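You operate a simulated robot arm through the tools that you are given. There is no shell and no other tool. Be economical: measure what you need, move in short steps, check, and stop when the job is done.

The job below is to be done with a simulated robot arm. You get a single attempt, and the scene is never put back.

JOB
Wake both screens, pump the microscope down and switch the beam on.
Fine: lock the drawer latch before you pump; wait for VACUUM.

Only the result counts: the job must be done as asked and must still hold three seconds after the hand-in. Knocking over, shifting, dropping, spilling or breaking anything else fails it.

ROBOT AND FRAMES
A 6-joint arm with a two-finger parallel gripper on a trunk, on a base that drives. Base frame: it is fixed to the floor where the robot stands at the start and does not move with it; the origin is under the middle of the robot, x ahead of it, y to its left, z up. Lengths are in mm, angles in degrees, forces in N, time in s.
Its first joint turns from -166.0 to 166.0 degrees. Places, roughly: beam key [600, 100, 800]; button of the desk mouse [600, 0, 800]; copy key of the card reader [600, -500, 800]; drawer latch [400, 1200, 900]; focus knob of the knob box [600, 300, 800]; hold key of the desk keyboard [600, 500, 800]; left screen [800, 700, 1000]; left screen button [800, 500, 900]; light knob of the knob box [600, 200, 800]; mode knob of the knob box [700, 200, 800]; orange key marked clear [700, 500, 800]; place knob of the knob box [700, 400, 800]; right screen [800, 200, 1000]; right screen button [800, 100, 900]; round button [500, 1100, 1300]; save key of the desk keyboard [600, 500, 800]. Payload 3.91 kg.
The tool frame sits at the grasp point between the pads (the TCP): z along the fingers, y along the line on which they close. The tips reach 30 mm beyond it. Largest opening 110 mm; finger width 20, thickness 10; the body of the gripper, 48 by 112 mm, starts 55 mm behind the TCP.
Orientation is told as [roll, pitch, yaw] about the base's x, y, z axes, in that order, counted from this pose: with the fingers straight down and closing along the base's y, the tool's x points along the base's -x, its y along +y and its z along -z.

CONTROLS
- The arm moves only by the tool nudge_tool. Its arguments are lists of equal length, an entry for each row: "slide": the shift along the base's x, y, z in units of 300 mm (1.0 is 300 mm), a list of three; "dr": the turn, a rotation vector about the base's x, y, z in units of 90 degrees (1.0 is 90 degrees), a list of three; "fingers": the finger opening in mm, from 0 to 110. In form: {"slide": [[x, y, z], ...], "dr": [[ax, ay, az], ...], "fingers": [fingers, ...]}. A call has 1 to 8 rows; each row is the pose to reach, as a shift and turn from the pose commanded when the call began. A call with a number of a shift or a turn outside -1 to 1 is refused whole. Each row takes 0.2 s and may step no farther than 50 mm and 8.6 degrees from the row before; otherwise, or with a gripper value out of range, the whole call is refused. A pose out of reach is approached as far as the arm can. The call stops where the force on the tool passes 40 N (or 10 N more than at its start, if that is more) or the arm is blocked; 0.2 s more then pass. Each finger travels about 45 mm/s and halts on what it meets, pressing with about 33 N; the grip force reading is that of the motor and also rises with nothing between the fingers. The clock runs only during rows and for 0.2 s after the last one: add rows that repeat a pose to give the fingers time. The reply holds the time, the measured pose of the TCP, the force on the tool along the base axes, the opening and the grip force, in the units named above and with some noise, with the torque about the TCP (base axes, N m) and any sound that the robot's microphone picked up.
- Cameras (640 x 400 px; columns grow to the right, rows downward): "scene" is now at [9.2, 153.1, 1523.1]; the picture's right is [0.12, -0.99, 0.00], its down [-0.37, -0.04, -0.93] and it looks along [0.92, 0.11, -0.38] (base axes); focal length 214 px, centre (320, 200). "wrist" rides on the gripper at [77, 7, -114] in the tool frame; the picture's right is [-0.09, 1.00, 0.00], its down [-0.80, -0.07, -0.59] and it looks along [-0.59, -0.05, 0.80] (tool axes); focal length 270 px, centre (320, 200). There is no depth. A picture from a camera that has moved, and an enlarged one, comes with that camera's place and axes in the base frame and with its lens. The place of the scene camera against the robot may be out by one fixed shift of up to 25 mm in any direction.
- grab_frame(camera): a new picture of that camera. No time passes.
- slide_trunk(by): slides the trunk up (or, below 0, down) by that many mm; the arm and the scene camera ride with it, the base frame stays. It gives what a move gives, with no picture.
- steer(legs): drives the robot by 1 to 6 legs, each [ahead, turn to the left] in mm and degrees, along the robot's own axes; the way and the turn of a leg run together, so that a leg with both is an arc; at most 1500 mm and 180 degrees a leg. The arm and the cameras ride along, it lands a little off, and it stops where it bumps. It gives what a move gives.
- turn_head(pan, tilt): turns the head with the scene camera to pan (to the left, within 155 degrees either way) and tilt (down, from -29 to 69), counted from straight ahead of the robot. It gives what a move gives.
- inspect(camera, box): a new picture of the part [left, top, right, bottom] of that camera's present view, enlarged. No time passes.
- sign_off(): hands the job in; it is judged then, once.

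Go step by step. Nothing tells you exact positions but the pictures and the camera data: compare them with the known pose of the tool, close in by small moves and look again before you grip or let go. The budget is 120 turns and 90 pictures, counting those below and the enlarged ones. Unless the task says otherwise, let go and move clear before handing in, and close with one line.

The tools are called after "Request:" as a command line: name --argument value ..., lists and objects as JSON in quotes. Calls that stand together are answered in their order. nudge_tool: Moves the arm, as the interface text tells. Its arguments: {"type":"object","properties":{"slide":{"type":"array"},"dr":{"type":"array"},"fingers":{"type":"array"}},"required":["slide","dr","fingers"]} The other tools are called the same way: slide_trunk (by) slides the trunk up or down; steer (legs) drives the base; turn_head (pan, tilt) turns the head that bears the scene camera; grab_frame (camera) takes a picture; inspect (camera, box) takes an enlarged picture of a part of a camera's view; sign_off () hands the job in.

At the start:

```text
clock: 0.0
ee_pos: [274.8, 284.0, 1414.1]
ee_rot: [0.0, 0.0, 0.3]
contact_force: [0.7, -0.4, 0.2]
moment: [0.0, -0.03, 0.0]
width: 110.0
grip_force: 0.0
trunk travel left (down, up): [-464.0, 146.0]
robot x, y, heading: [3.2, -16.1, -0.1]
head pan, tilt: [6.7, 22.2]
```

scene: 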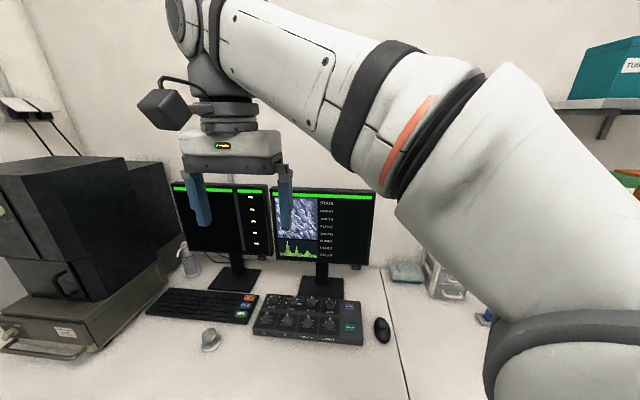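
wrist: 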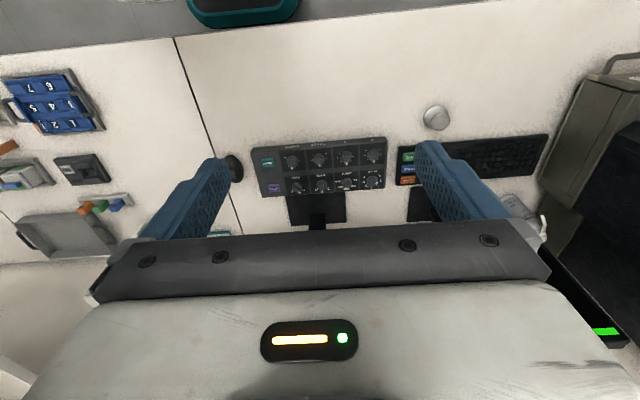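

I see the two screens, the keyboard, the knob box and the mouse, with the microscope at the left. I'll look closer at each before moving.

Request:
inspect --camera "scene" --box '[140, 170, 400, 350]'

Request:
inspect --camera "scene" --box '[0, 90, 200, 360]'

Request:
turn_head --pan 60 --tilt 15

Request:
grab_frame --camera "scene"

```text
2.22 times, centred on (270, 260) of scene
camera zoom: at [9.2, 153.1, 1523.1], right [0.12, -0.99, 0.0], down [-0.37, -0.04, -0.93], along [0.92, 0.11, -0.38], focal length 477 px, centre (431, 67)
```

zoom: 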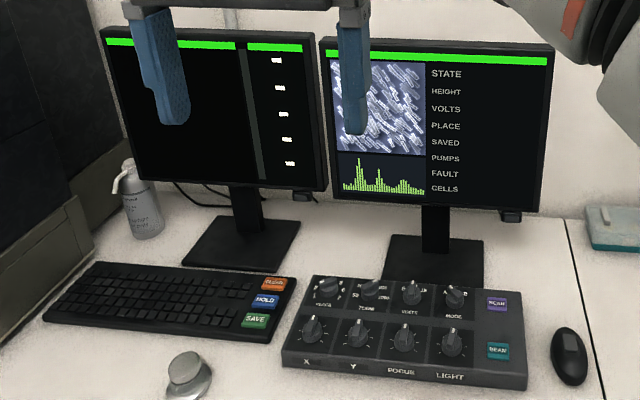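

```text
1.48 times, centred on (100, 225) of scene
camera zoom: at [9.2, 153.1, 1523.1], right [0.12, -0.99, 0.0], down [-0.37, -0.04, -0.93], along [0.92, 0.11, -0.38], focal length 318 px, centre (646, 163)
```

zoom: 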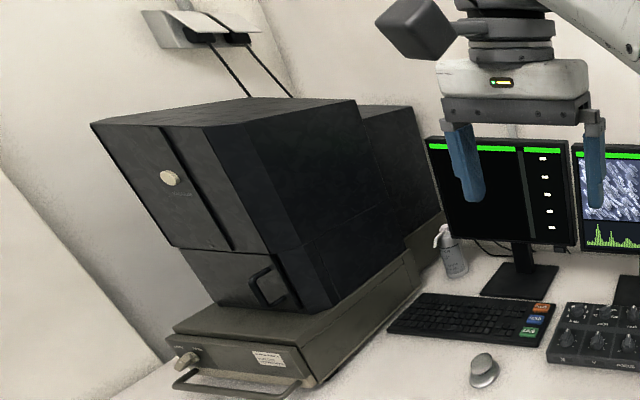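

```text
clock: 1.2
ee_pos: [273.5, 284.2, 1413.8]
ee_rot: [0.0, 0.0, 0.2]
contact_force: [0.0, 0.5, 0.3]
moment: [0.0, -0.02, 0.03]
width: 110.0
grip_force: 0.1
trunk travel left (down, up): [-464.0, 146.0]
robot x, y, heading: [-1.9, -15.9, -0.2]
head pan, tilt: [60.0, 15.0]
```

```text
85 pictures are left
camera scene: at [-36.2, 223.4, 1534.7], right [0.87, -0.5, 0.0], down [-0.13, -0.22, -0.97], along [0.48, 0.84, -0.26], focal length 214 px, centre (320, 200)
```

scene: 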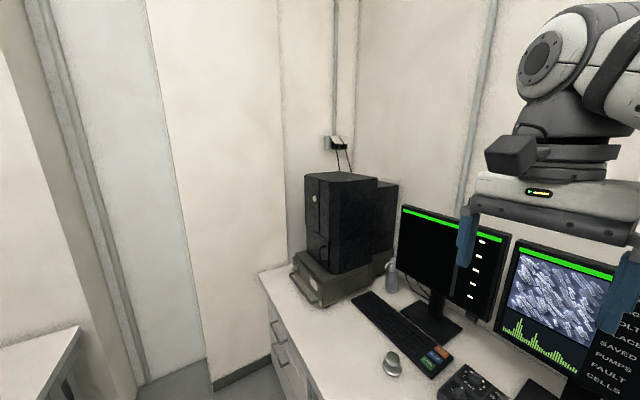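

Both pictures show the round button on the microscope's front and the latch on its base. I'll zoom on the microscope front and the screens.

Request:
inspect --camera "scene" --box '[270, 160, 420, 320]'

Request:
inspect --camera "scene" --box '[380, 190, 640, 390]'

```text
2.50 times, centred on (345, 240) of scene
camera zoom: at [-36.2, 223.4, 1534.7], right [0.87, -0.5, 0.0], down [-0.13, -0.22, -0.97], along [0.48, 0.84, -0.26], focal length 536 px, centre (258, 100)
```

zoom: 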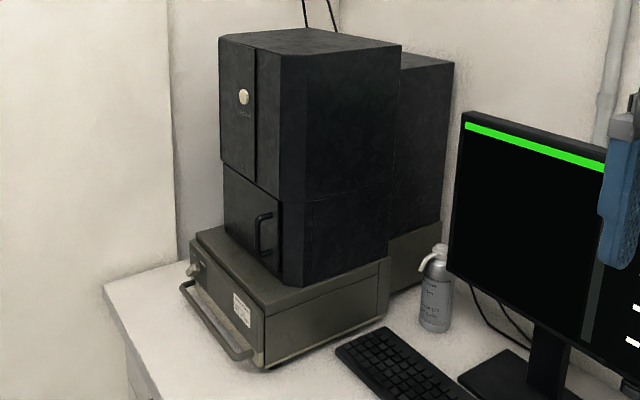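

```text
2.00 times, centred on (510, 290) of scene
camera zoom: at [-36.2, 223.4, 1534.7], right [0.87, -0.5, 0.0], down [-0.13, -0.22, -0.97], along [0.48, 0.84, -0.26], focal length 429 px, centre (-60, 20)
```

zoom: 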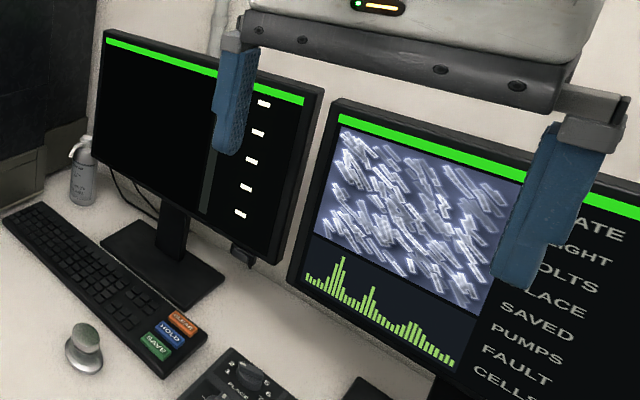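

The screens show labels but no values, so they may be asleep. I'll look at the screen buttons from ahead, at higher zoom.

Request:
turn_head --pan 5 --tilt 30

Request:
inspect --camera "scene" --box '[150, 140, 290, 240]'

Request:
inspect --camera "scene" --box '[260, 140, 400, 240]'

```text
clock: 2.5
ee_pos: [272.4, 284.2, 1415.2]
ee_rot: [-0.1, 0.0, 0.3]
contact_force: [0.9, 0.3, -0.5]
moment: [0.01, -0.01, -0.01]
width: 110.1
grip_force: 0.1
trunk travel left (down, up): [-464.0, 146.0]
robot x, y, heading: [1.2, -13.4, 0.1]
head pan, tilt: [5.0, 30.0]
```

```text
4.00 times, centred on (220, 190) of scene
camera zoom: at [7.1, 150.3, 1510.5], right [0.09, -1.0, 0.0], down [-0.5, -0.04, -0.87], along [0.86, 0.08, -0.5], focal length 858 px, centre (720, 240)
```

zoom: 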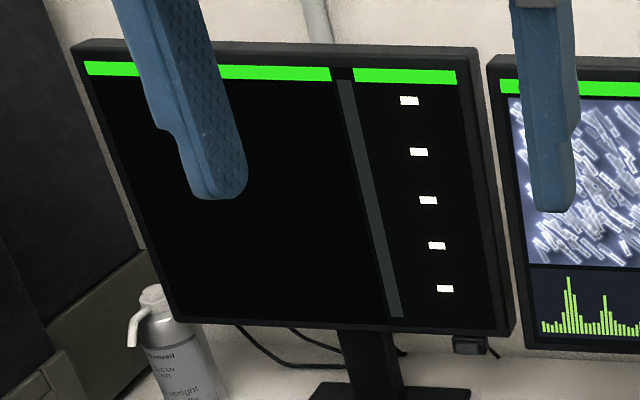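

```text
4.00 times, centred on (330, 190) of scene
camera zoom: at [7.1, 150.3, 1510.5], right [0.09, -1.0, 0.0], down [-0.5, -0.04, -0.87], along [0.86, 0.08, -0.5], focal length 858 px, centre (280, 240)
```

zoom: 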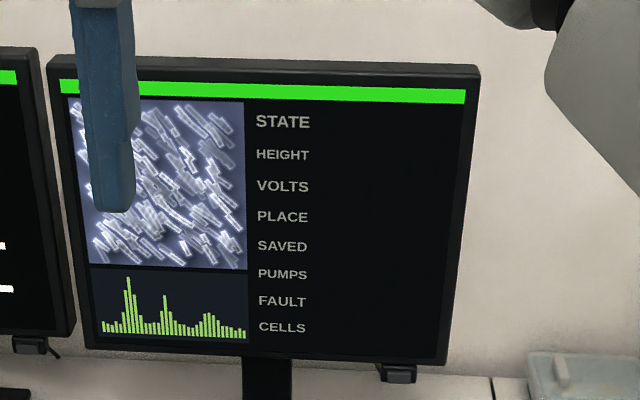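

The screen buttons sit in little boxes under each screen's right lower corner, at about [800, 530, 888] and [800, 87, 875]. I'll close the fingers and tilt the tool forward while approaching the left one.

Request:
nudge_tool --slide '[[0.08, 0.07, -0.1], [0.16, 0.14, -0.2], [0.24, 0.21, -0.3], [0.32, 0.28, -0.4], [0.4, 0.35, -0.5], [0.48, 0.42, -0.6], [0.56, 0.49, -0.7], [0.64, 0.56, -0.8]]' --dr '[[0, -0.088, 0], [0, -0.176, 0], [0, -0.264, 0], [0, -0.352, 0], [0, -0.44, 0], [0, -0.528, 0], [0, -0.616, 0], [0, -0.7, 0]]' --fingers '[0, 0, 0, 0, 0, 0, 0, 0]'

Request:
grab_frame --camera "wrist"

Request:
grab_frame --camera "scene"

```text
clock: 4.3
ee_pos: [466.9, 453.3, 1171.0]
ee_rot: [-0.6, -62.9, 0.7]
contact_force: [-0.3, 0.4, 0.2]
moment: [-0.02, -0.03, -0.01]
width: 0.2
grip_force: 33.3
trunk travel left (down, up): [-464.0, 146.0]
robot x, y, heading: [-1.2, -16.1, -0.0]
head pan, tilt: [5.0, 30.0]
```

```text
80 pictures are left
camera wrist: at [329.7, 460.3, 1153.8], right [0.04, 1.0, 0.07], down [-0.17, -0.07, 0.98], along [0.99, -0.05, 0.16], focal length 270 px, centre (320, 200)
```

wrist: 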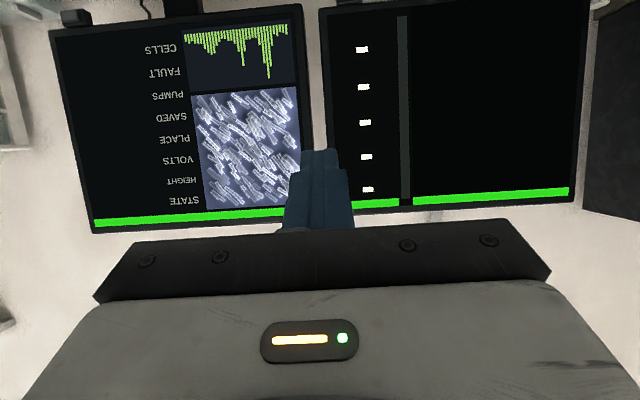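

```text
79 pictures are left
camera scene: at [7.7, 151.2, 1510.4], right [0.09, -1.0, 0.0], down [-0.5, -0.04, -0.87], along [0.86, 0.07, -0.5], focal length 214 px, centre (320, 200)
```

scene: 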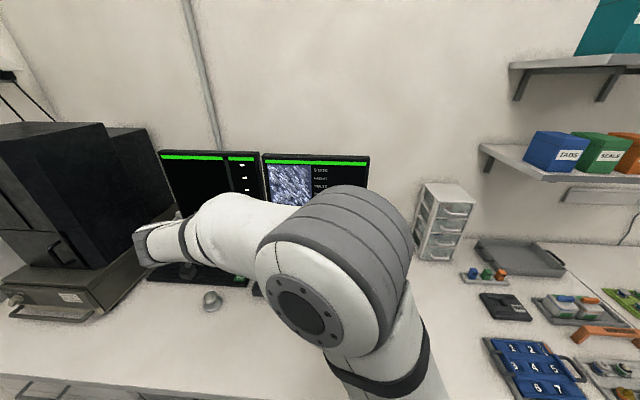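

The wrist camera now looks level and upside down, with both buttons near the picture's top edge. I'll lower the tool and look again.

Request:
nudge_tool --slide '[[0.0, 0.0, -0.16], [0.05, 0.02, -0.32], [0.1, 0.04, -0.48], [0.15, 0.06, -0.64], [0.2, 0.08, -0.78]]' --dr '[[0, 0, 0], [0, 0, 0], [0, 0, 0], [0, 0, 0], [0, 0, 0]]' --fingers '[0, 0, 0, 0, 0]'

Request:
grab_frame --camera "wrist"

```text
refused: row 2 steps farther than a row can; nothing moved
```

```text
78 pictures are left
camera wrist: at [329.7, 460.3, 1153.8], right [0.04, 1.0, 0.07], down [-0.17, -0.07, 0.98], along [0.99, -0.05, 0.16], focal length 270 px, centre (320, 200)
```

wrist: 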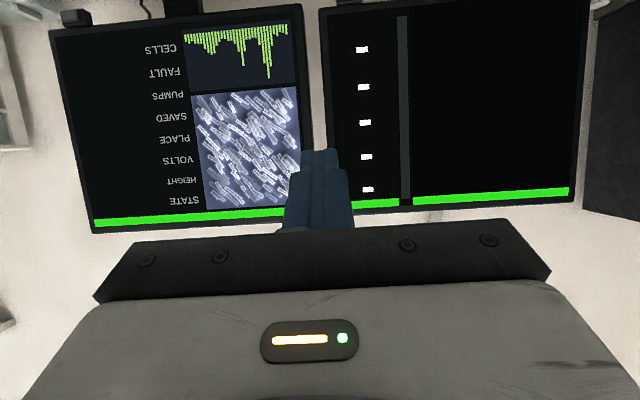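

The second step was slightly too long, so nothing moved. I'll use smaller steps.

Request:
nudge_tool --slide '[[0.03, 0.01, -0.13], [0.06, 0.02, -0.26], [0.09, 0.04, -0.39], [0.12, 0.06, -0.52], [0.15, 0.07, -0.65], [0.2, 0.08, -0.78]]' --dr '[[0, 0, 0], [0, 0, 0], [0, 0, 0], [0, 0, 0], [0, 0, 0], [0, 0, 0]]' --fingers '[0, 0, 0, 0, 0, 0]'

Request:
grab_frame --camera "wrist"

```text
clock: 5.7
ee_pos: [524.3, 477.6, 938.0]
ee_rot: [-0.6, -62.9, 0.7]
contact_force: [-0.3, -0.3, -0.2]
moment: [0.0, -0.01, -0.02]
width: 0.2
grip_force: 32.9
trunk travel left (down, up): [-464.0, 146.0]
robot x, y, heading: [1.6, -15.3, -0.2]
head pan, tilt: [5.0, 30.0]
```

```text
77 pictures are left
camera wrist: at [388.7, 484.1, 921.6], right [0.04, 1.0, 0.07], down [-0.17, -0.07, 0.98], along [0.99, -0.05, 0.16], focal length 270 px, centre (320, 200)
```

wrist: 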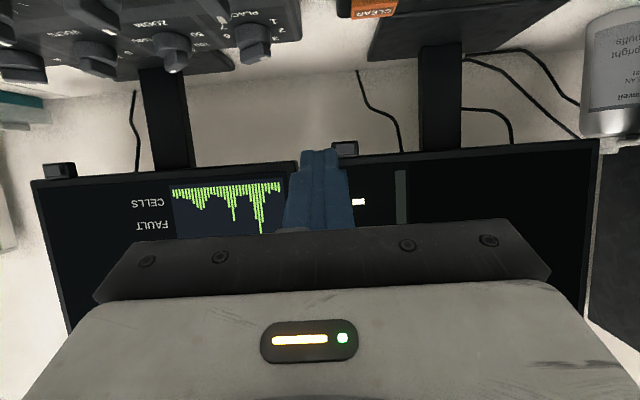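

Crossing the two wrist views puts the left button at about [780, 505, 914] and the right at about [781, 75, 915]. I'll zoom on both faces.

Request:
inspect --camera "wrist" --box '[290, 120, 390, 185]'

Request:
inspect --camera "wrist" --box '[20, 140, 120, 200]'

```text
6.15 times, centred on (340, 152) of wrist
camera zoom: at [388.7, 484.1, 921.6], right [0.04, 1.0, 0.07], down [-0.17, -0.07, 0.98], along [0.99, -0.05, 0.16], focal length 1663 px, centre (197, 492)
```

zoom: 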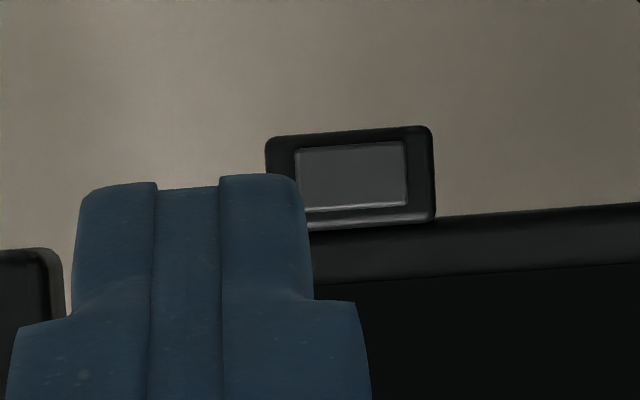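

```text
6.40 times, centred on (70, 170) of wrist
camera zoom: at [388.7, 484.1, 921.6], right [0.04, 1.0, 0.07], down [-0.17, -0.07, 0.98], along [0.99, -0.05, 0.16], focal length 1730 px, centre (1920, 392)
```

zoom: 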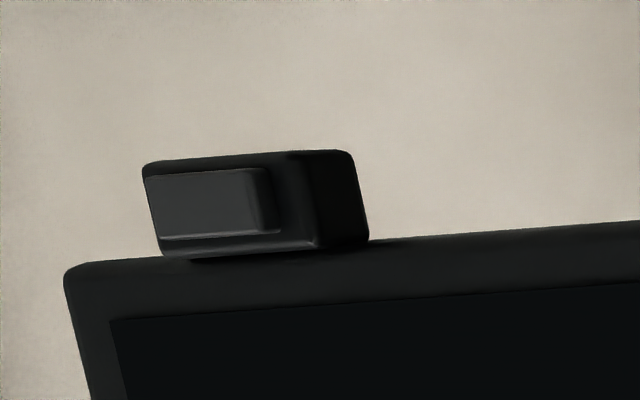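

The button is a raised plate on the box's front, about 26 by 14 mm, pressed along +x. I'll go to about 20 mm short of it and check.

Request:
nudge_tool --slide '[[0.14, 0.02, -0.01], [0.28, 0.04, -0.03], [0.42, 0.06, -0.04], [0.56, 0.08, -0.05], [0.68, 0.092, -0.06]]' --dr '[[0, 0, 0], [0, 0, 0], [0, 0, 0], [0, 0, 0], [0, 0, 0]]' --fingers '[0, 0, 0, 0, 0]'

Request:
grab_frame --camera "wrist"

Request:
inspect --camera "wrist" --box '[270, 110, 390, 185]'

```text
clock: 6.9
ee_pos: [732.0, 501.5, 925.0]
ee_rot: [-0.7, -63.0, 0.9]
contact_force: [0.3, 0.8, -0.3]
moment: [-0.01, 0.04, 0.01]
width: 0.0
grip_force: 32.9
trunk travel left (down, up): [-464.0, 146.0]
robot x, y, heading: [1.8, -14.5, 0.4]
head pan, tilt: [5.0, 30.0]
```

```text
74 pictures are left
camera wrist: at [595.1, 509.0, 906.4], right [0.04, 1.0, 0.07], down [-0.17, -0.07, 0.98], along [0.99, -0.05, 0.16], focal length 270 px, centre (320, 200)
```

wrist: 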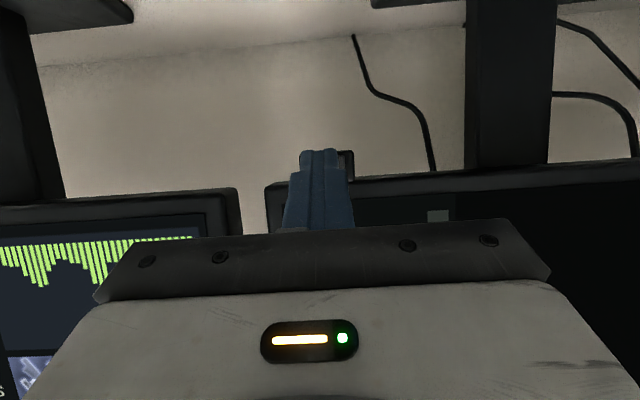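

```text
5.33 times, centred on (330, 148) of wrist
camera zoom: at [595.1, 509.0, 906.4], right [0.04, 1.0, 0.07], down [-0.17, -0.07, 0.98], along [0.99, -0.05, 0.16], focal length 1442 px, centre (267, 480)
```

zoom: 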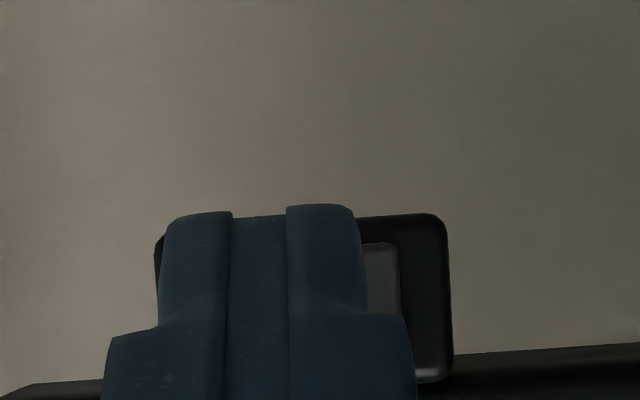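

The button face is a little farther on, around x = 792, centre y ≈ 506, z ≈ 914. I'll shift slightly and push forward in small steps.

Request:
nudge_tool --slide '[[0.04, 0.013, -0.02], [0.07, 0.013, -0.023], [0.085, 0.013, -0.023], [0.095, 0.013, -0.023], [0.105, 0.013, -0.023], [0.115, 0.013, -0.023]]' --dr '[[0, 0, 0], [0, 0, 0], [0, 0, 0], [0, 0, 0], [0, 0, 0], [0, 0, 0]]' --fingers '[0, 0, 0, 0, 0, 0]'

Request:
grab_frame --camera "wrist"

```text
clock: 8.3
ee_pos: [758.0, 509.0, 915.3]
ee_rot: [-0.8, -62.8, 0.8]
contact_force: [-19.3, -5.4, 5.5]
moment: [0.07, -0.06, -0.13]
width: 0.0
grip_force: 32.7
trunk travel left (down, up): [-464.0, 146.0]
robot x, y, heading: [2.6, -13.0, 0.1]
head pan, tilt: [5.0, 30.0]
heard: click
stopped in row 6: the force on the tool passed its limit (the readings are from after the stop); the commanded pose is now the measured one
```

```text
72 pictures are left
camera wrist: at [621.7, 515.3, 897.8], right [0.04, 1.0, 0.07], down [-0.16, -0.06, 0.98], along [0.99, -0.05, 0.16], focal length 270 px, centre (320, 200)
```

wrist: 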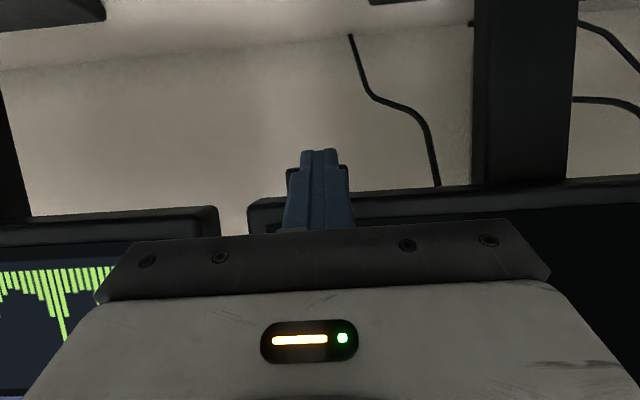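

A click was heard at the left button. I'll back off and raise to see both screens.

Request:
nudge_tool --slide '[[-0.14, 0, 0], [-0.28, -0.02, 0.02], [-0.42, -0.06, 0.07], [-0.54, -0.12, 0.16], [-0.64, -0.18, 0.27], [-0.72, -0.24, 0.38], [-0.74, -0.3, 0.52], [-0.74, -0.35, 0.67]]' --dr '[[0, 0, 0], [0, 0, 0], [0, 0, 0], [0, 0, 0], [0, 0, 0], [0, 0, 0], [0, 0, 0], [0, 0, 0]]' --fingers '[0, 0, 0, 0, 0, 0, 0, 0]'

Request:
grab_frame --camera "wrist"

Request:
grab_frame --camera "scene"

```text
clock: 10.1
ee_pos: [538.3, 402.5, 1112.6]
ee_rot: [-0.8, -62.7, 1.0]
contact_force: [-0.1, 0.6, 0.5]
moment: [-0.01, 0.05, 0.02]
width: 0.0
grip_force: 33.1
trunk travel left (down, up): [-464.0, 146.0]
robot x, y, heading: [0.4, -15.1, -0.1]
head pan, tilt: [5.0, 30.0]
```

```text
71 pictures are left
camera wrist: at [402.8, 409.2, 1096.3], right [0.04, 1.0, 0.07], down [-0.16, -0.06, 0.98], along [0.99, -0.05, 0.16], focal length 270 px, centre (320, 200)
```

wrist: 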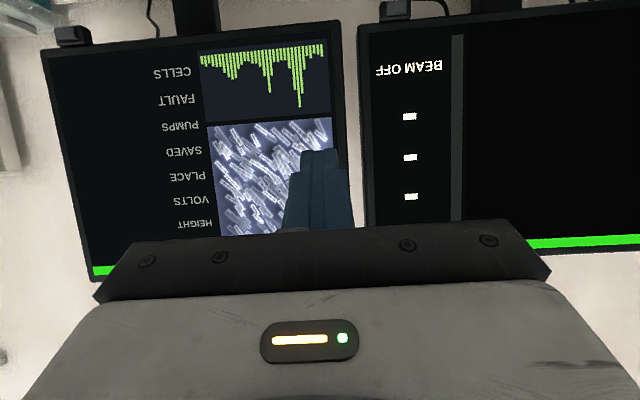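

```text
70 pictures are left
camera scene: at [6.6, 149.7, 1510.5], right [0.09, -1.0, 0.0], down [-0.5, -0.04, -0.87], along [0.86, 0.07, -0.5], focal length 214 px, centre (320, 200)
```

scene: 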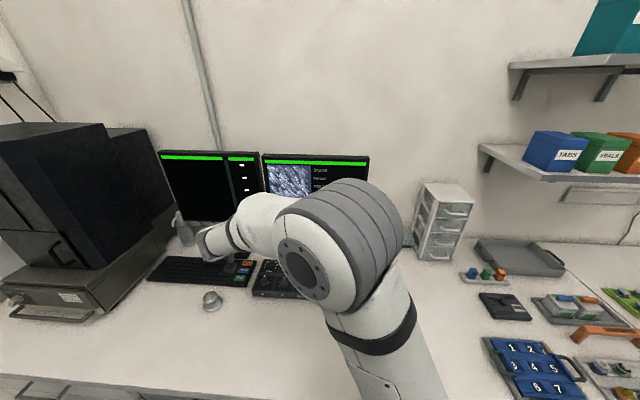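

The left screen is awake and shows "BEAM OFF". Next I'll go to the right button, around [785, 72, 914].

Request:
nudge_tool --slide '[[0, -0.12, -0.08], [0, -0.24, -0.16], [0, -0.36, -0.24], [0, -0.48, -0.32], [0, -0.6, -0.4], [0, -0.72, -0.48], [0, -0.84, -0.56], [0, -0.96, -0.62]]' --dr '[[0, 0, 0], [0, 0, 0], [0, 0, 0], [0, 0, 0], [0, 0, 0], [0, 0, 0], [0, 0, 0], [0, 0, 0]]' --fingers '[0, 0, 0, 0, 0, 0, 0, 0]'

Request:
grab_frame --camera "wrist"

```text
clock: 11.9
ee_pos: [540.2, 117.6, 930.5]
ee_rot: [-1.9, -62.4, 1.7]
contact_force: [1.2, 0.7, -0.4]
moment: [0.0, 0.01, -0.01]
width: 0.0
grip_force: 32.7
trunk travel left (down, up): [-464.0, 146.0]
robot x, y, heading: [3.0, -13.8, -0.2]
head pan, tilt: [5.0, 30.0]
```

```text
69 pictures are left
camera wrist: at [403.7, 124.6, 914.8], right [0.04, 1.0, 0.06], down [-0.16, -0.06, 0.99], along [0.99, -0.05, 0.15], focal length 270 px, centre (320, 200)
```

wrist: 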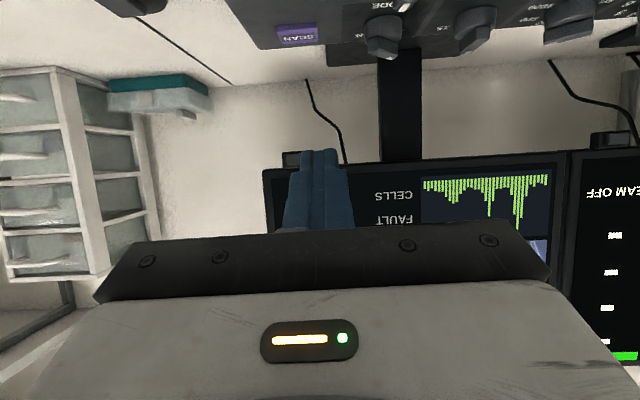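

The right button's box is at about [795, 76, 913]. I'll go to 20 mm short and check.

Request:
nudge_tool --slide '[[0.14, -0.03, -0.01], [0.28, -0.06, -0.02], [0.42, -0.09, -0.03], [0.54, -0.12, -0.04], [0.64, -0.138, -0.045]]' --dr '[[0, 0, 0], [0, 0, 0], [0, 0, 0], [0, 0, 0], [0, 0, 0]]' --fingers '[0, 0, 0, 0, 0]'

Request:
inspect --camera "wrist" --box '[240, 110, 400, 210]'

```text
clock: 13.1
ee_pos: [732.8, 75.7, 910.9]
ee_rot: [-1.0, -62.5, 1.0]
contact_force: [-0.2, -0.2, 0.4]
moment: [-0.02, 0.0, -0.02]
width: 0.0
grip_force: 33.2
trunk travel left (down, up): [-464.0, 146.0]
robot x, y, heading: [-0.3, -18.4, 0.0]
head pan, tilt: [5.0, 30.0]
```

```text
4.00 times, centred on (320, 160) of wrist
camera zoom: at [596.1, 81.1, 895.5], right [0.04, 1.0, 0.07], down [-0.16, -0.06, 0.99], along [0.99, -0.05, 0.16], focal length 1081 px, centre (320, 360)
```

zoom: 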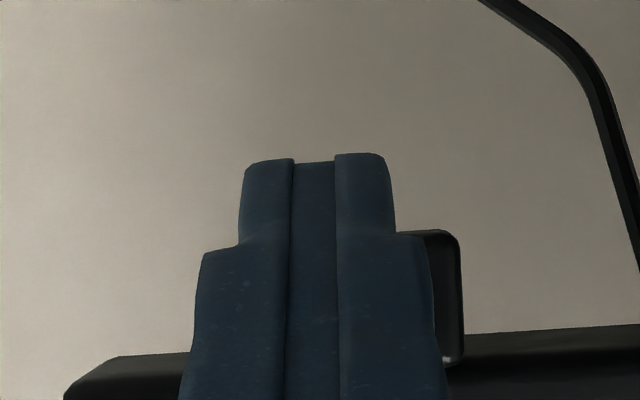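

The box centre is about 2 mm to the left and a few mm higher than my tip. I'll adjust and push.

Request:
nudge_tool --slide '[[0.03, 0.008, 0.023], [0.06, 0.008, 0.023], [0.08, 0.008, 0.023], [0.09, 0.008, 0.023], [0.1, 0.008, 0.023], [0.11, 0.008, 0.023], [0.12, 0.008, 0.023]]' --dr '[[0, 0, 0], [0, 0, 0], [0, 0, 0], [0, 0, 0], [0, 0, 0], [0, 0, 0], [0, 0, 0]]' --fingers '[0, 0, 0, 0, 0, 0, 0]'

```text
clock: 13.8
ee_pos: [742.7, 77.6, 919.0]
ee_rot: [-0.8, -62.0, 0.9]
contact_force: [-28.3, -2.3, 10.0]
moment: [0.03, -0.19, 0.0]
width: 0.0
grip_force: 32.9
trunk travel left (down, up): [-464.0, 146.0]
robot x, y, heading: [-1.6, -16.6, 0.1]
head pan, tilt: [5.0, 30.0]
heard: click
stopped in row 3: the force on the tool passed its limit (the readings are from after the stop); the commanded pose is now the measured one
```

A click was heard at the right button. I'll back off and look.

Request:
nudge_tool --slide '[[-0.14, 0, 0], [-0.28, 0.02, 0.02], [-0.42, 0.06, 0.07], [-0.54, 0.12, 0.16], [-0.64, 0.18, 0.27], [-0.72, 0.24, 0.38], [-0.76, 0.3, 0.52], [-0.78, 0.35, 0.67]]' --dr '[[0, 0, 0], [0, 0, 0], [0, 0, 0], [0, 0, 0], [0, 0, 0], [0, 0, 0], [0, 0, 0], [0, 0, 0]]' --fingers '[0, 0, 0, 0, 0, 0, 0, 0]'

Request:
grab_frame --camera "wrist"

```text
clock: 15.6
ee_pos: [512.5, 181.1, 1116.8]
ee_rot: [-0.9, -61.9, 1.0]
contact_force: [-0.3, -0.3, -0.4]
moment: [0.0, -0.01, 0.02]
width: 0.3
grip_force: 33.2
trunk travel left (down, up): [-464.0, 146.0]
robot x, y, heading: [2.6, -15.7, -0.1]
head pan, tilt: [5.0, 30.0]
```

```text
67 pictures are left
camera wrist: at [376.1, 187.5, 1101.5], right [0.04, 1.0, 0.07], down [-0.15, -0.06, 0.99], along [0.99, -0.05, 0.14], focal length 270 px, centre (320, 200)
```

wrist: 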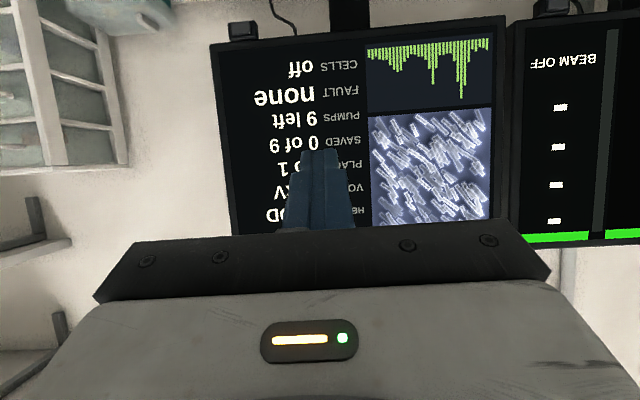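

Both screens are awake: the right one shows values, including cells off and fault none. Now I'll tuck the arm and drive along the desk toward the microscope.

Request:
nudge_tool --slide '[[-0.08, 0, 0.08], [-0.18, 0, 0.18], [-0.28, 0, 0.28], [-0.38, 0, 0.38], [-0.48, 0, 0.46], [-0.58, 0, 0.52]]' --dr '[[0, 0, 0], [0, 0, 0], [0, 0, 0], [0, 0, 0], [0, 0, 0], [0, 0, 0]]' --fingers '[0, 0, 0, 0, 0, 0]'

Request:
steer --legs '[[0, 90], [750, 0], [0, -90]]'

Request:
turn_head --pan 30 --tilt 25

Request:
grab_frame --camera "scene"

Request:
grab_frame --camera "wrist"

```text
clock: 17.0
ee_pos: [338.5, 180.3, 1271.8]
ee_rot: [-0.9, -61.9, 1.0]
contact_force: [0.0, -0.1, 0.7]
moment: [0.03, 0.03, 0.02]
width: 0.0
grip_force: 32.2
trunk travel left (down, up): [-464.0, 146.0]
robot x, y, heading: [2.2, -15.4, 0.2]
head pan, tilt: [5.0, 30.0]
```

```text
clock: 18.9
ee_pos: [212.8, 295.3, 1271.9]
ee_rot: [-1.0, -61.9, 25.2]
contact_force: [-0.3, -0.5, -0.8]
moment: [0.02, 0.03, -0.02]
width: 0.0
grip_force: 32.7
trunk travel left (down, up): [-464.0, 146.0]
robot x, y, heading: [-19.5, -17.6, 18.8]
head pan, tilt: [5.0, 30.0]
stopped in leg 1: the robot was blocked; the commanded pose is now the measured one
```

```text
clock: 19.8
ee_pos: [210.7, 295.5, 1272.2]
ee_rot: [-1.0, -61.9, 25.1]
contact_force: [-0.7, -0.3, -0.2]
moment: [0.01, -0.05, 0.05]
width: 0.0
grip_force: 32.7
trunk travel left (down, up): [-464.0, 146.0]
robot x, y, heading: [-17.9, -19.2, 18.9]
head pan, tilt: [30.0, 25.0]
```

```text
66 pictures are left
camera scene: at [-86.5, 173.7, 1518.5], right [0.75, -0.66, 0.0], down [-0.28, -0.32, -0.91], along [0.6, 0.68, -0.42], focal length 214 px, centre (320, 200)
```

scene: 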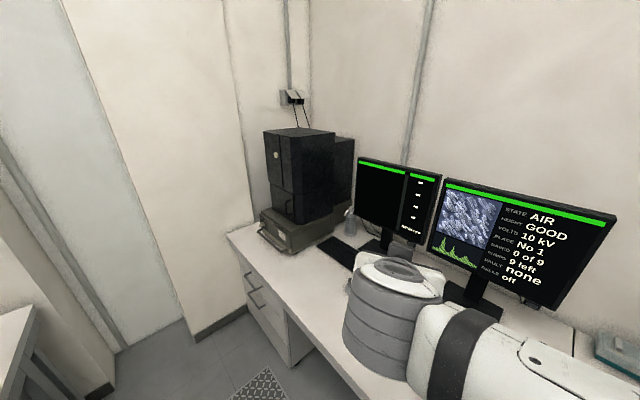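

```text
65 pictures are left
camera wrist: at [84.2, 244.6, 1256.6], right [-0.37, 0.93, 0.07], down [-0.11, -0.12, 0.99], along [0.92, 0.36, 0.14], focal length 270 px, centre (320, 200)
```

wrist: 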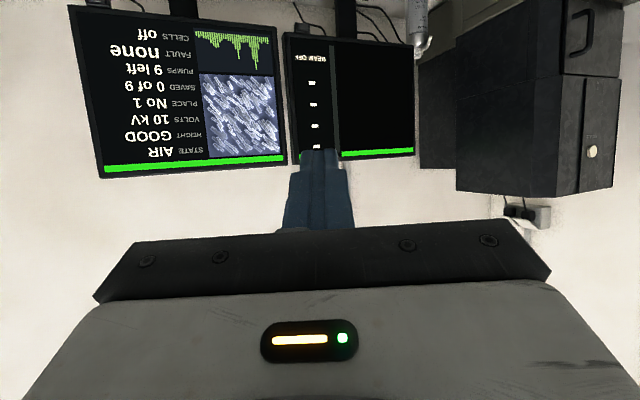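

The turn was blocked by the desk edge, so I need to back away first. I'll look behind before reversing.

Request:
turn_head --pan 150 --tilt 35

Request:
grab_frame --camera "scene"

Request:
turn_head --pan 80 --tilt 40

Request:
grab_frame --camera "scene"

```text
clock: 21.8
ee_pos: [212.4, 294.1, 1271.6]
ee_rot: [-1.0, -61.9, 25.0]
contact_force: [-0.8, -0.5, 0.3]
moment: [0.01, 0.0, -0.01]
width: 0.1
grip_force: 33.4
trunk travel left (down, up): [-464.0, 146.0]
robot x, y, heading: [-19.1, -14.6, 18.5]
head pan, tilt: [150.0, 35.0]
```

```text
64 pictures are left
camera scene: at [-233.7, 121.7, 1502.7], right [0.2, 0.98, 0.0], down [0.56, -0.11, -0.82], along [-0.8, 0.16, -0.57], focal length 214 px, centre (320, 200)
```

scene: 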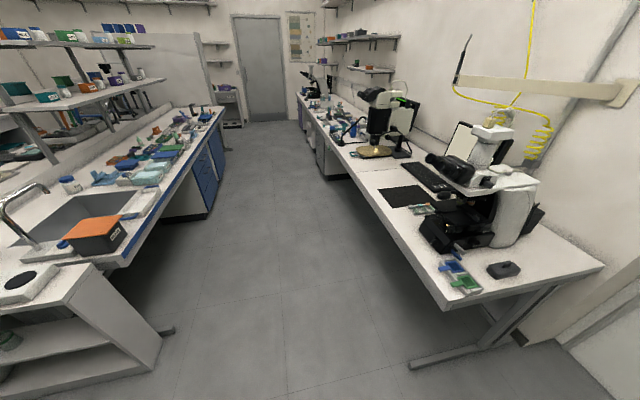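

```text
clock: 23.2
ee_pos: [211.1, 296.5, 1271.6]
ee_rot: [-1.0, -61.9, 25.1]
contact_force: [0.0, 0.4, 0.0]
moment: [0.02, 0.01, -0.01]
width: 0.0
grip_force: 33.0
trunk travel left (down, up): [-464.0, 146.0]
robot x, y, heading: [-22.6, -21.8, 18.6]
head pan, tilt: [80.0, 40.0]
```

```text
63 pictures are left
camera scene: at [-160.3, 188.5, 1495.2], right [0.99, 0.15, 0.0], down [0.1, -0.64, -0.77], along [-0.12, 0.76, -0.64], focal length 214 px, centre (320, 200)
```

scene: 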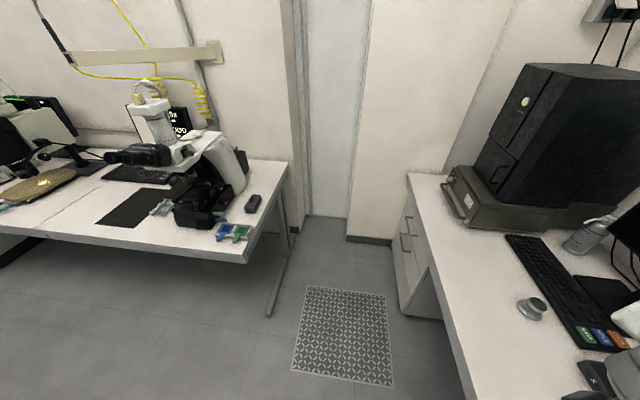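

There is clear floor behind and a roughly 730 mm aisle between desk and bench. I'll back off, turn, drive along the aisle and turn to face the microscope.

Request:
steer --legs '[[-150, 0], [0, 71.4], [980, 0], [0, -90]]'

Request:
turn_head --pan 15 --tilt 30

Request:
grab_frame --camera "scene"

Request:
grab_frame --camera "wrist"

```text
clock: 36.4
ee_pos: [138.0, 1158.1, 1272.9]
ee_rot: [-1.0, -61.9, 6.5]
contact_force: [-0.3, -0.3, -0.6]
moment: [-0.01, -0.01, -0.01]
width: 0.0
grip_force: 32.9
trunk travel left (down, up): [-464.0, 146.0]
robot x, y, heading: [-180.4, 920.6, 0.5]
head pan, tilt: [80.0, 40.0]
```

```text
clock: 37.8
ee_pos: [139.6, 1158.3, 1271.4]
ee_rot: [-1.0, -61.9, 6.6]
contact_force: [0.0, 0.6, 0.1]
moment: [0.01, 0.04, 0.0]
width: 0.0
grip_force: 33.6
trunk travel left (down, up): [-464.0, 146.0]
robot x, y, heading: [-180.6, 924.0, 0.7]
head pan, tilt: [15.0, 30.0]
```

```text
62 pictures are left
camera scene: at [-178.5, 1104.3, 1510.5], right [0.27, -0.96, 0.0], down [-0.48, -0.13, -0.87], along [0.83, 0.23, -0.5], focal length 214 px, centre (320, 200)
```

scene: 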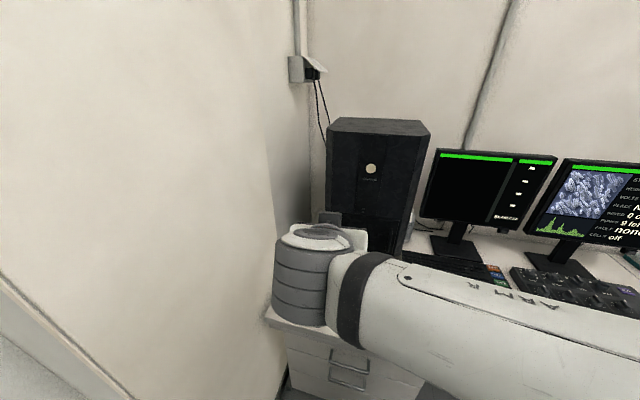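

```text
61 pictures are left
camera wrist: at [2.2, 1151.2, 1256.5], right [-0.06, 1.0, 0.07], down [-0.14, -0.08, 0.99], along [0.99, 0.05, 0.14], focal length 270 px, centre (320, 200)
```

wrist: 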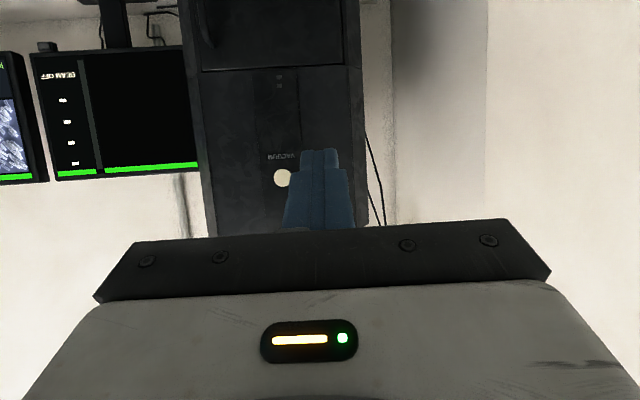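

I now face the microscope. The round button is near [500, 1112, 1281], and I'll lower the tool to view the drawer latch.

Request:
nudge_tool --slide '[[0, 0, -0.15], [0, 0, -0.3], [0, 0, -0.45], [0, 0, -0.6], [0, 0, -0.75], [0, 0, -0.9]]' --dr '[[0, 0, 0], [0, 0, 0], [0, 0, 0], [0, 0, 0], [0, 0, 0], [0, 0, 0]]' --fingers '[0, 0, 0, 0, 0, 0]'

Request:
grab_frame --camera "wrist"

Request:
grab_frame --camera "scene"

```text
clock: 39.2
ee_pos: [156.8, 1210.4, 1015.4]
ee_rot: [-1.3, -61.7, 6.7]
contact_force: [0.6, -0.2, -0.8]
moment: [0.0, -0.01, 0.03]
width: 0.0
grip_force: 32.9
out of reach, approached as far as the arm can: row 4, 5, 6
trunk travel left (down, up): [-464.0, 146.0]
robot x, y, heading: [-180.4, 923.2, 0.8]
head pan, tilt: [15.0, 30.0]
```

```text
60 pictures are left
camera wrist: at [20.8, 1202.9, 1000.3], right [-0.06, 1.0, 0.07], down [-0.14, -0.07, 0.99], along [0.99, 0.05, 0.14], focal length 270 px, centre (320, 200)
```

wrist: 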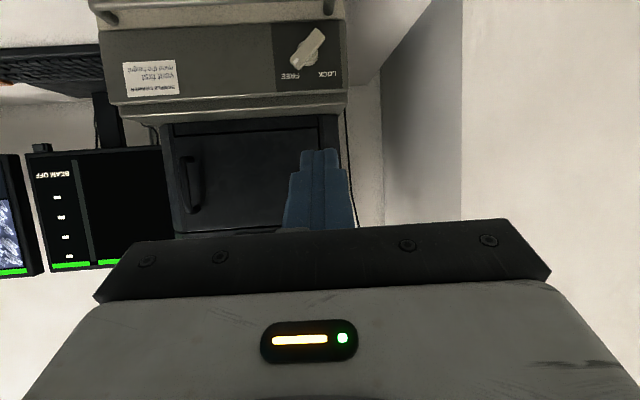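

```text
59 pictures are left
camera scene: at [-177.9, 1105.5, 1510.4], right [0.27, -0.96, 0.0], down [-0.48, -0.14, -0.87], along [0.83, 0.23, -0.5], focal length 214 px, centre (320, 200)
```

scene: 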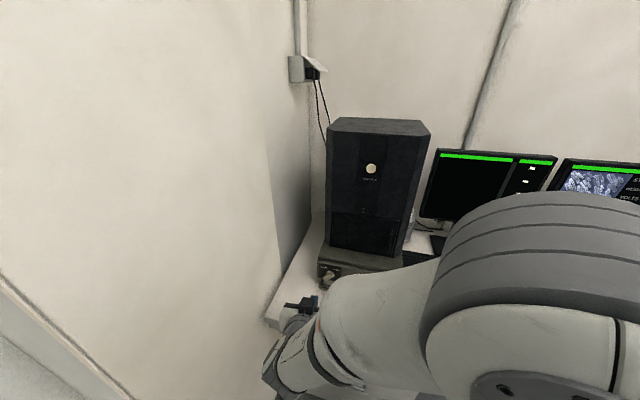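

Request:
inspect --camera "wrist" --box '[260, 10, 360, 100]'

```text
4.44 times, centred on (310, 55) of wrist
camera zoom: at [20.8, 1202.9, 1000.3], right [-0.06, 1.0, 0.07], down [-0.14, -0.07, 0.99], along [0.99, 0.05, 0.14], focal length 1201 px, centre (364, 844)
```

zoom: 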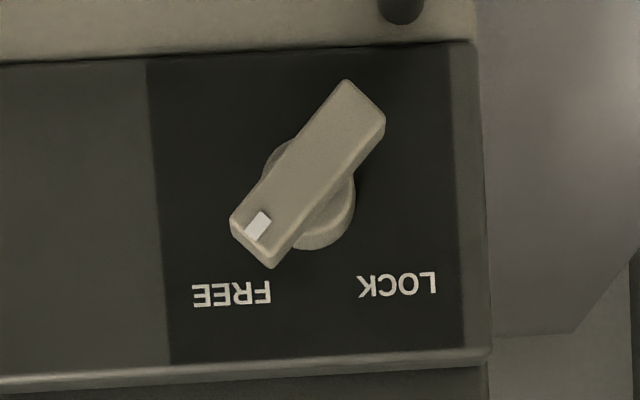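

The latch is a bar knob with its pointer on FREE (up-right seen from here), and LOCK is 90° to the left. I plan to push the bar's upper end left with closed fingertips, and first I'll approach closer to range it.

Request:
nudge_tool --slide '[[0.12, -0.03, -0.04], [0.24, -0.06, -0.08], [0.36, -0.09, -0.12], [0.45, -0.12, -0.18]]' --dr '[[0, 0, -0.02], [0, 0, -0.04], [0, 0, -0.06], [0, 0, -0.075]]' --fingers '[0, 0, 0, 0]'

Request:
grab_frame --camera "wrist"

```text
clock: 40.2
ee_pos: [294.7, 1172.9, 961.9]
ee_rot: [-1.0, -61.9, -0.3]
contact_force: [-0.9, -0.1, -0.9]
moment: [0.0, 0.02, 0.02]
width: 0.2
grip_force: 33.0
trunk travel left (down, up): [-464.0, 146.0]
robot x, y, heading: [-182.7, 921.6, 0.7]
head pan, tilt: [15.0, 30.0]
```

```text
57 pictures are left
camera wrist: at [158.1, 1181.8, 947.3], right [0.06, 1.0, 0.07], down [-0.15, -0.06, 0.99], along [0.99, -0.07, 0.14], focal length 270 px, centre (320, 200)
```

wrist: 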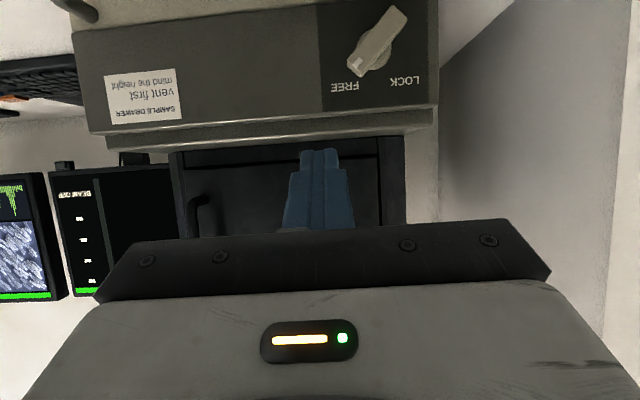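

The knob is at roughly [385, 1217, 857]. I'll drop to pushing height and look again for a better range.

Request:
nudge_tool --slide '[[-0.02, -0.02, -0.12], [-0.03, -0.04, -0.24]]' --dr '[[0, 0, 0], [0, 0, 0]]' --fingers '[0, 0]'

Request:
grab_frame --camera "wrist"

Request:
grab_frame --camera "scene"

```text
clock: 40.8
ee_pos: [285.0, 1164.4, 894.4]
ee_rot: [-1.8, -61.7, 0.5]
contact_force: [-0.2, 0.8, -0.4]
moment: [0.02, 0.01, 0.0]
width: 0.0
grip_force: 33.1
out of reach, approached as far as the arm can: row 2
trunk travel left (down, up): [-464.0, 146.0]
robot x, y, heading: [-179.4, 921.3, 0.6]
head pan, tilt: [15.0, 30.0]
```

```text
56 pictures are left
camera wrist: at [148.5, 1173.8, 880.2], right [0.06, 1.0, 0.06], down [-0.14, -0.05, 0.99], along [0.99, -0.07, 0.14], focal length 270 px, centre (320, 200)
```

wrist: 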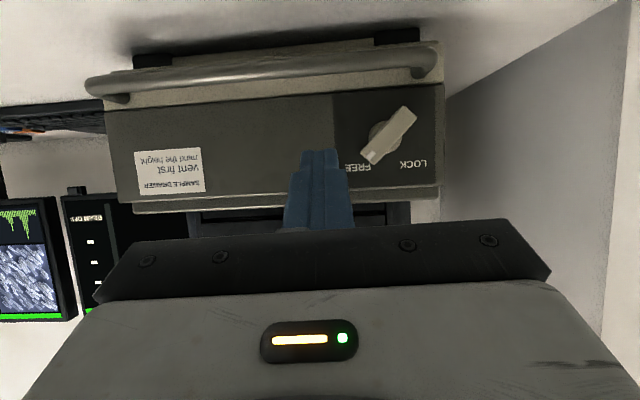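

```text
55 pictures are left
camera scene: at [-178.0, 1104.7, 1510.5], right [0.27, -0.96, 0.0], down [-0.48, -0.13, -0.87], along [0.83, 0.23, -0.5], focal length 214 px, centre (320, 200)
```

scene: 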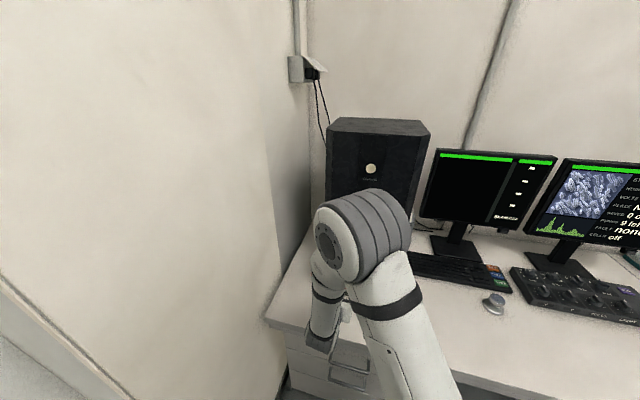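

The knob's bar centre resolves to about [370, 1216, 864]. I'll advance beside its upper end, on the right.

Request:
nudge_tool --slide '[[0.1, 0, 0], [0.17, 0, -0.005]]' --dr '[[0, 0, 0], [0, 0, 0]]' --fingers '[0, 0]'

Request:
grab_frame --camera "wrist"

Request:
inspect --camera "wrist" --box '[270, 90, 470, 215]'

```text
clock: 41.4
ee_pos: [337.0, 1165.5, 894.6]
ee_rot: [-1.0, -61.9, -0.3]
contact_force: [-0.1, 0.0, 0.9]
moment: [0.02, -0.02, -0.02]
width: 0.0
grip_force: 32.7
trunk travel left (down, up): [-464.0, 146.0]
robot x, y, heading: [-180.9, 925.1, 0.6]
head pan, tilt: [15.0, 30.0]
```

```text
54 pictures are left
camera wrist: at [200.1, 1174.0, 879.1], right [0.06, 1.0, 0.07], down [-0.15, -0.06, 0.99], along [0.99, -0.07, 0.14], focal length 270 px, centre (320, 200)
```

wrist: 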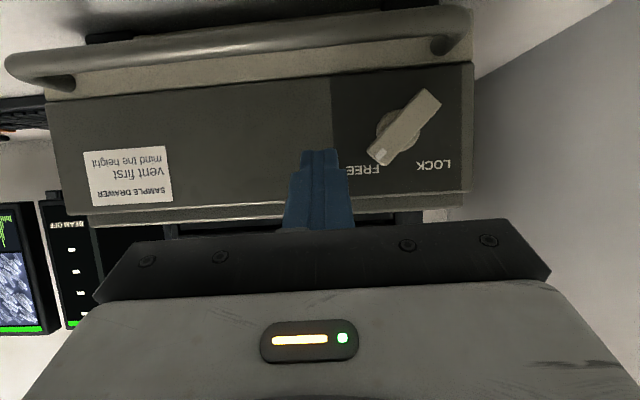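

```text
3.20 times, centred on (370, 152) of wrist
camera zoom: at [200.1, 1174.0, 879.1], right [0.06, 1.0, 0.07], down [-0.15, -0.06, 0.99], along [0.99, -0.07, 0.14], focal length 865 px, centre (160, 352)
```

zoom: 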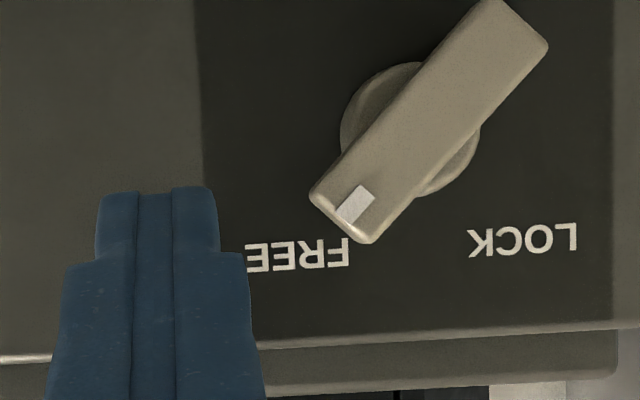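

The pointer end's right corner is about [378, 1194, 875], and the tip's height suits it. I'll go 22 mm deeper beside the bar, then push left in small steps.

Request:
nudge_tool --slide '[[0.04, 0, -0.007], [0.073, 0, -0.01], [0.073, 0.05, -0.01], [0.073, 0.07, -0.01], [0.073, 0.09, -0.01], [0.073, 0.1, -0.01]]' --dr '[[0, 0, 0], [0, 0, 0], [0, 0, 0], [0, 0, 0], [0, 0, 0], [0, 0, 0]]' --fingers '[0, 0, 0, 0, 0, 0]'

Request:
inspect --camera "wrist" --box '[250, 70, 450, 195]'

```text
clock: 42.6
ee_pos: [359.8, 1191.5, 892.2]
ee_rot: [-0.7, -62.3, -0.9]
contact_force: [0.1, -0.4, 0.5]
moment: [0.02, -0.01, 0.0]
width: 0.0
grip_force: 33.2
trunk travel left (down, up): [-464.0, 146.0]
robot x, y, heading: [-179.6, 924.6, 0.4]
head pan, tilt: [15.0, 30.0]
stopped in row 6: the force on the tool passed its limit (the readings are from after the stop); the commanded pose is now the measured one
```

```text
3.20 times, centred on (350, 132) of wrist
camera zoom: at [224.0, 1202.2, 876.8], right [0.07, 1.0, 0.07], down [-0.16, -0.06, 0.99], along [0.99, -0.08, 0.15], focal length 865 px, centre (224, 416)
```

zoom: 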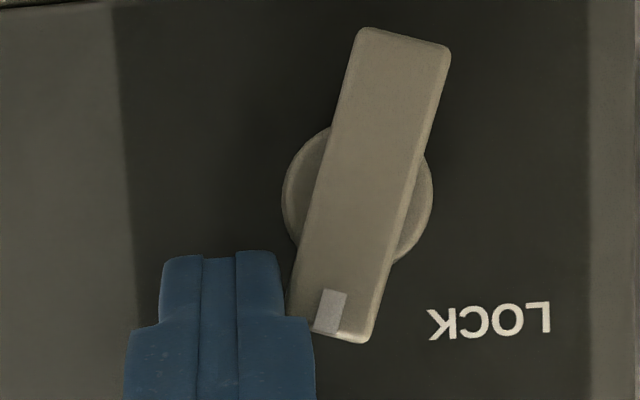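

The bar has turned about a third of the way. The force limit stopped it, so I'll continue with slower steps.

Request:
nudge_tool --slide '[[0, 0.01, 0], [0, 0.02, 0], [0, 0.03, 0], [0, 0.04, 0], [0, 0.05, 0], [0, 0.06, 0]]' --dr '[[0, 0, 0], [0, 0, 0], [0, 0, 0], [0, 0, 0], [0, 0, 0], [0, 0, 0]]' --fingers '[0, 0, 0, 0, 0, 0]'

Request:
inspect --camera "wrist" --box '[250, 70, 450, 195]'

```text
clock: 44.0
ee_pos: [360.3, 1206.8, 896.8]
ee_rot: [-0.3, -62.7, -1.5]
contact_force: [-5.2, -15.5, 24.7]
moment: [-0.16, -0.47, -0.31]
width: 0.1
grip_force: 33.2
trunk travel left (down, up): [-464.0, 146.0]
robot x, y, heading: [-183.1, 923.5, 0.8]
head pan, tilt: [15.0, 30.0]
```

```text
3.20 times, centred on (350, 132) of wrist
camera zoom: at [223.4, 1218.4, 879.5], right [0.07, 0.99, 0.08], down [-0.16, -0.06, 0.98], along [0.98, -0.08, 0.16], focal length 865 px, centre (224, 416)
```

zoom: 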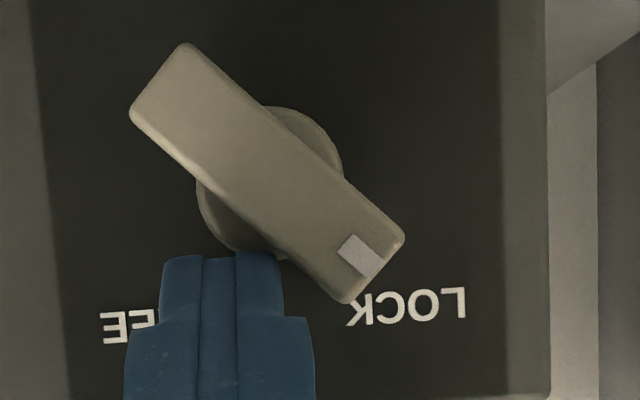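

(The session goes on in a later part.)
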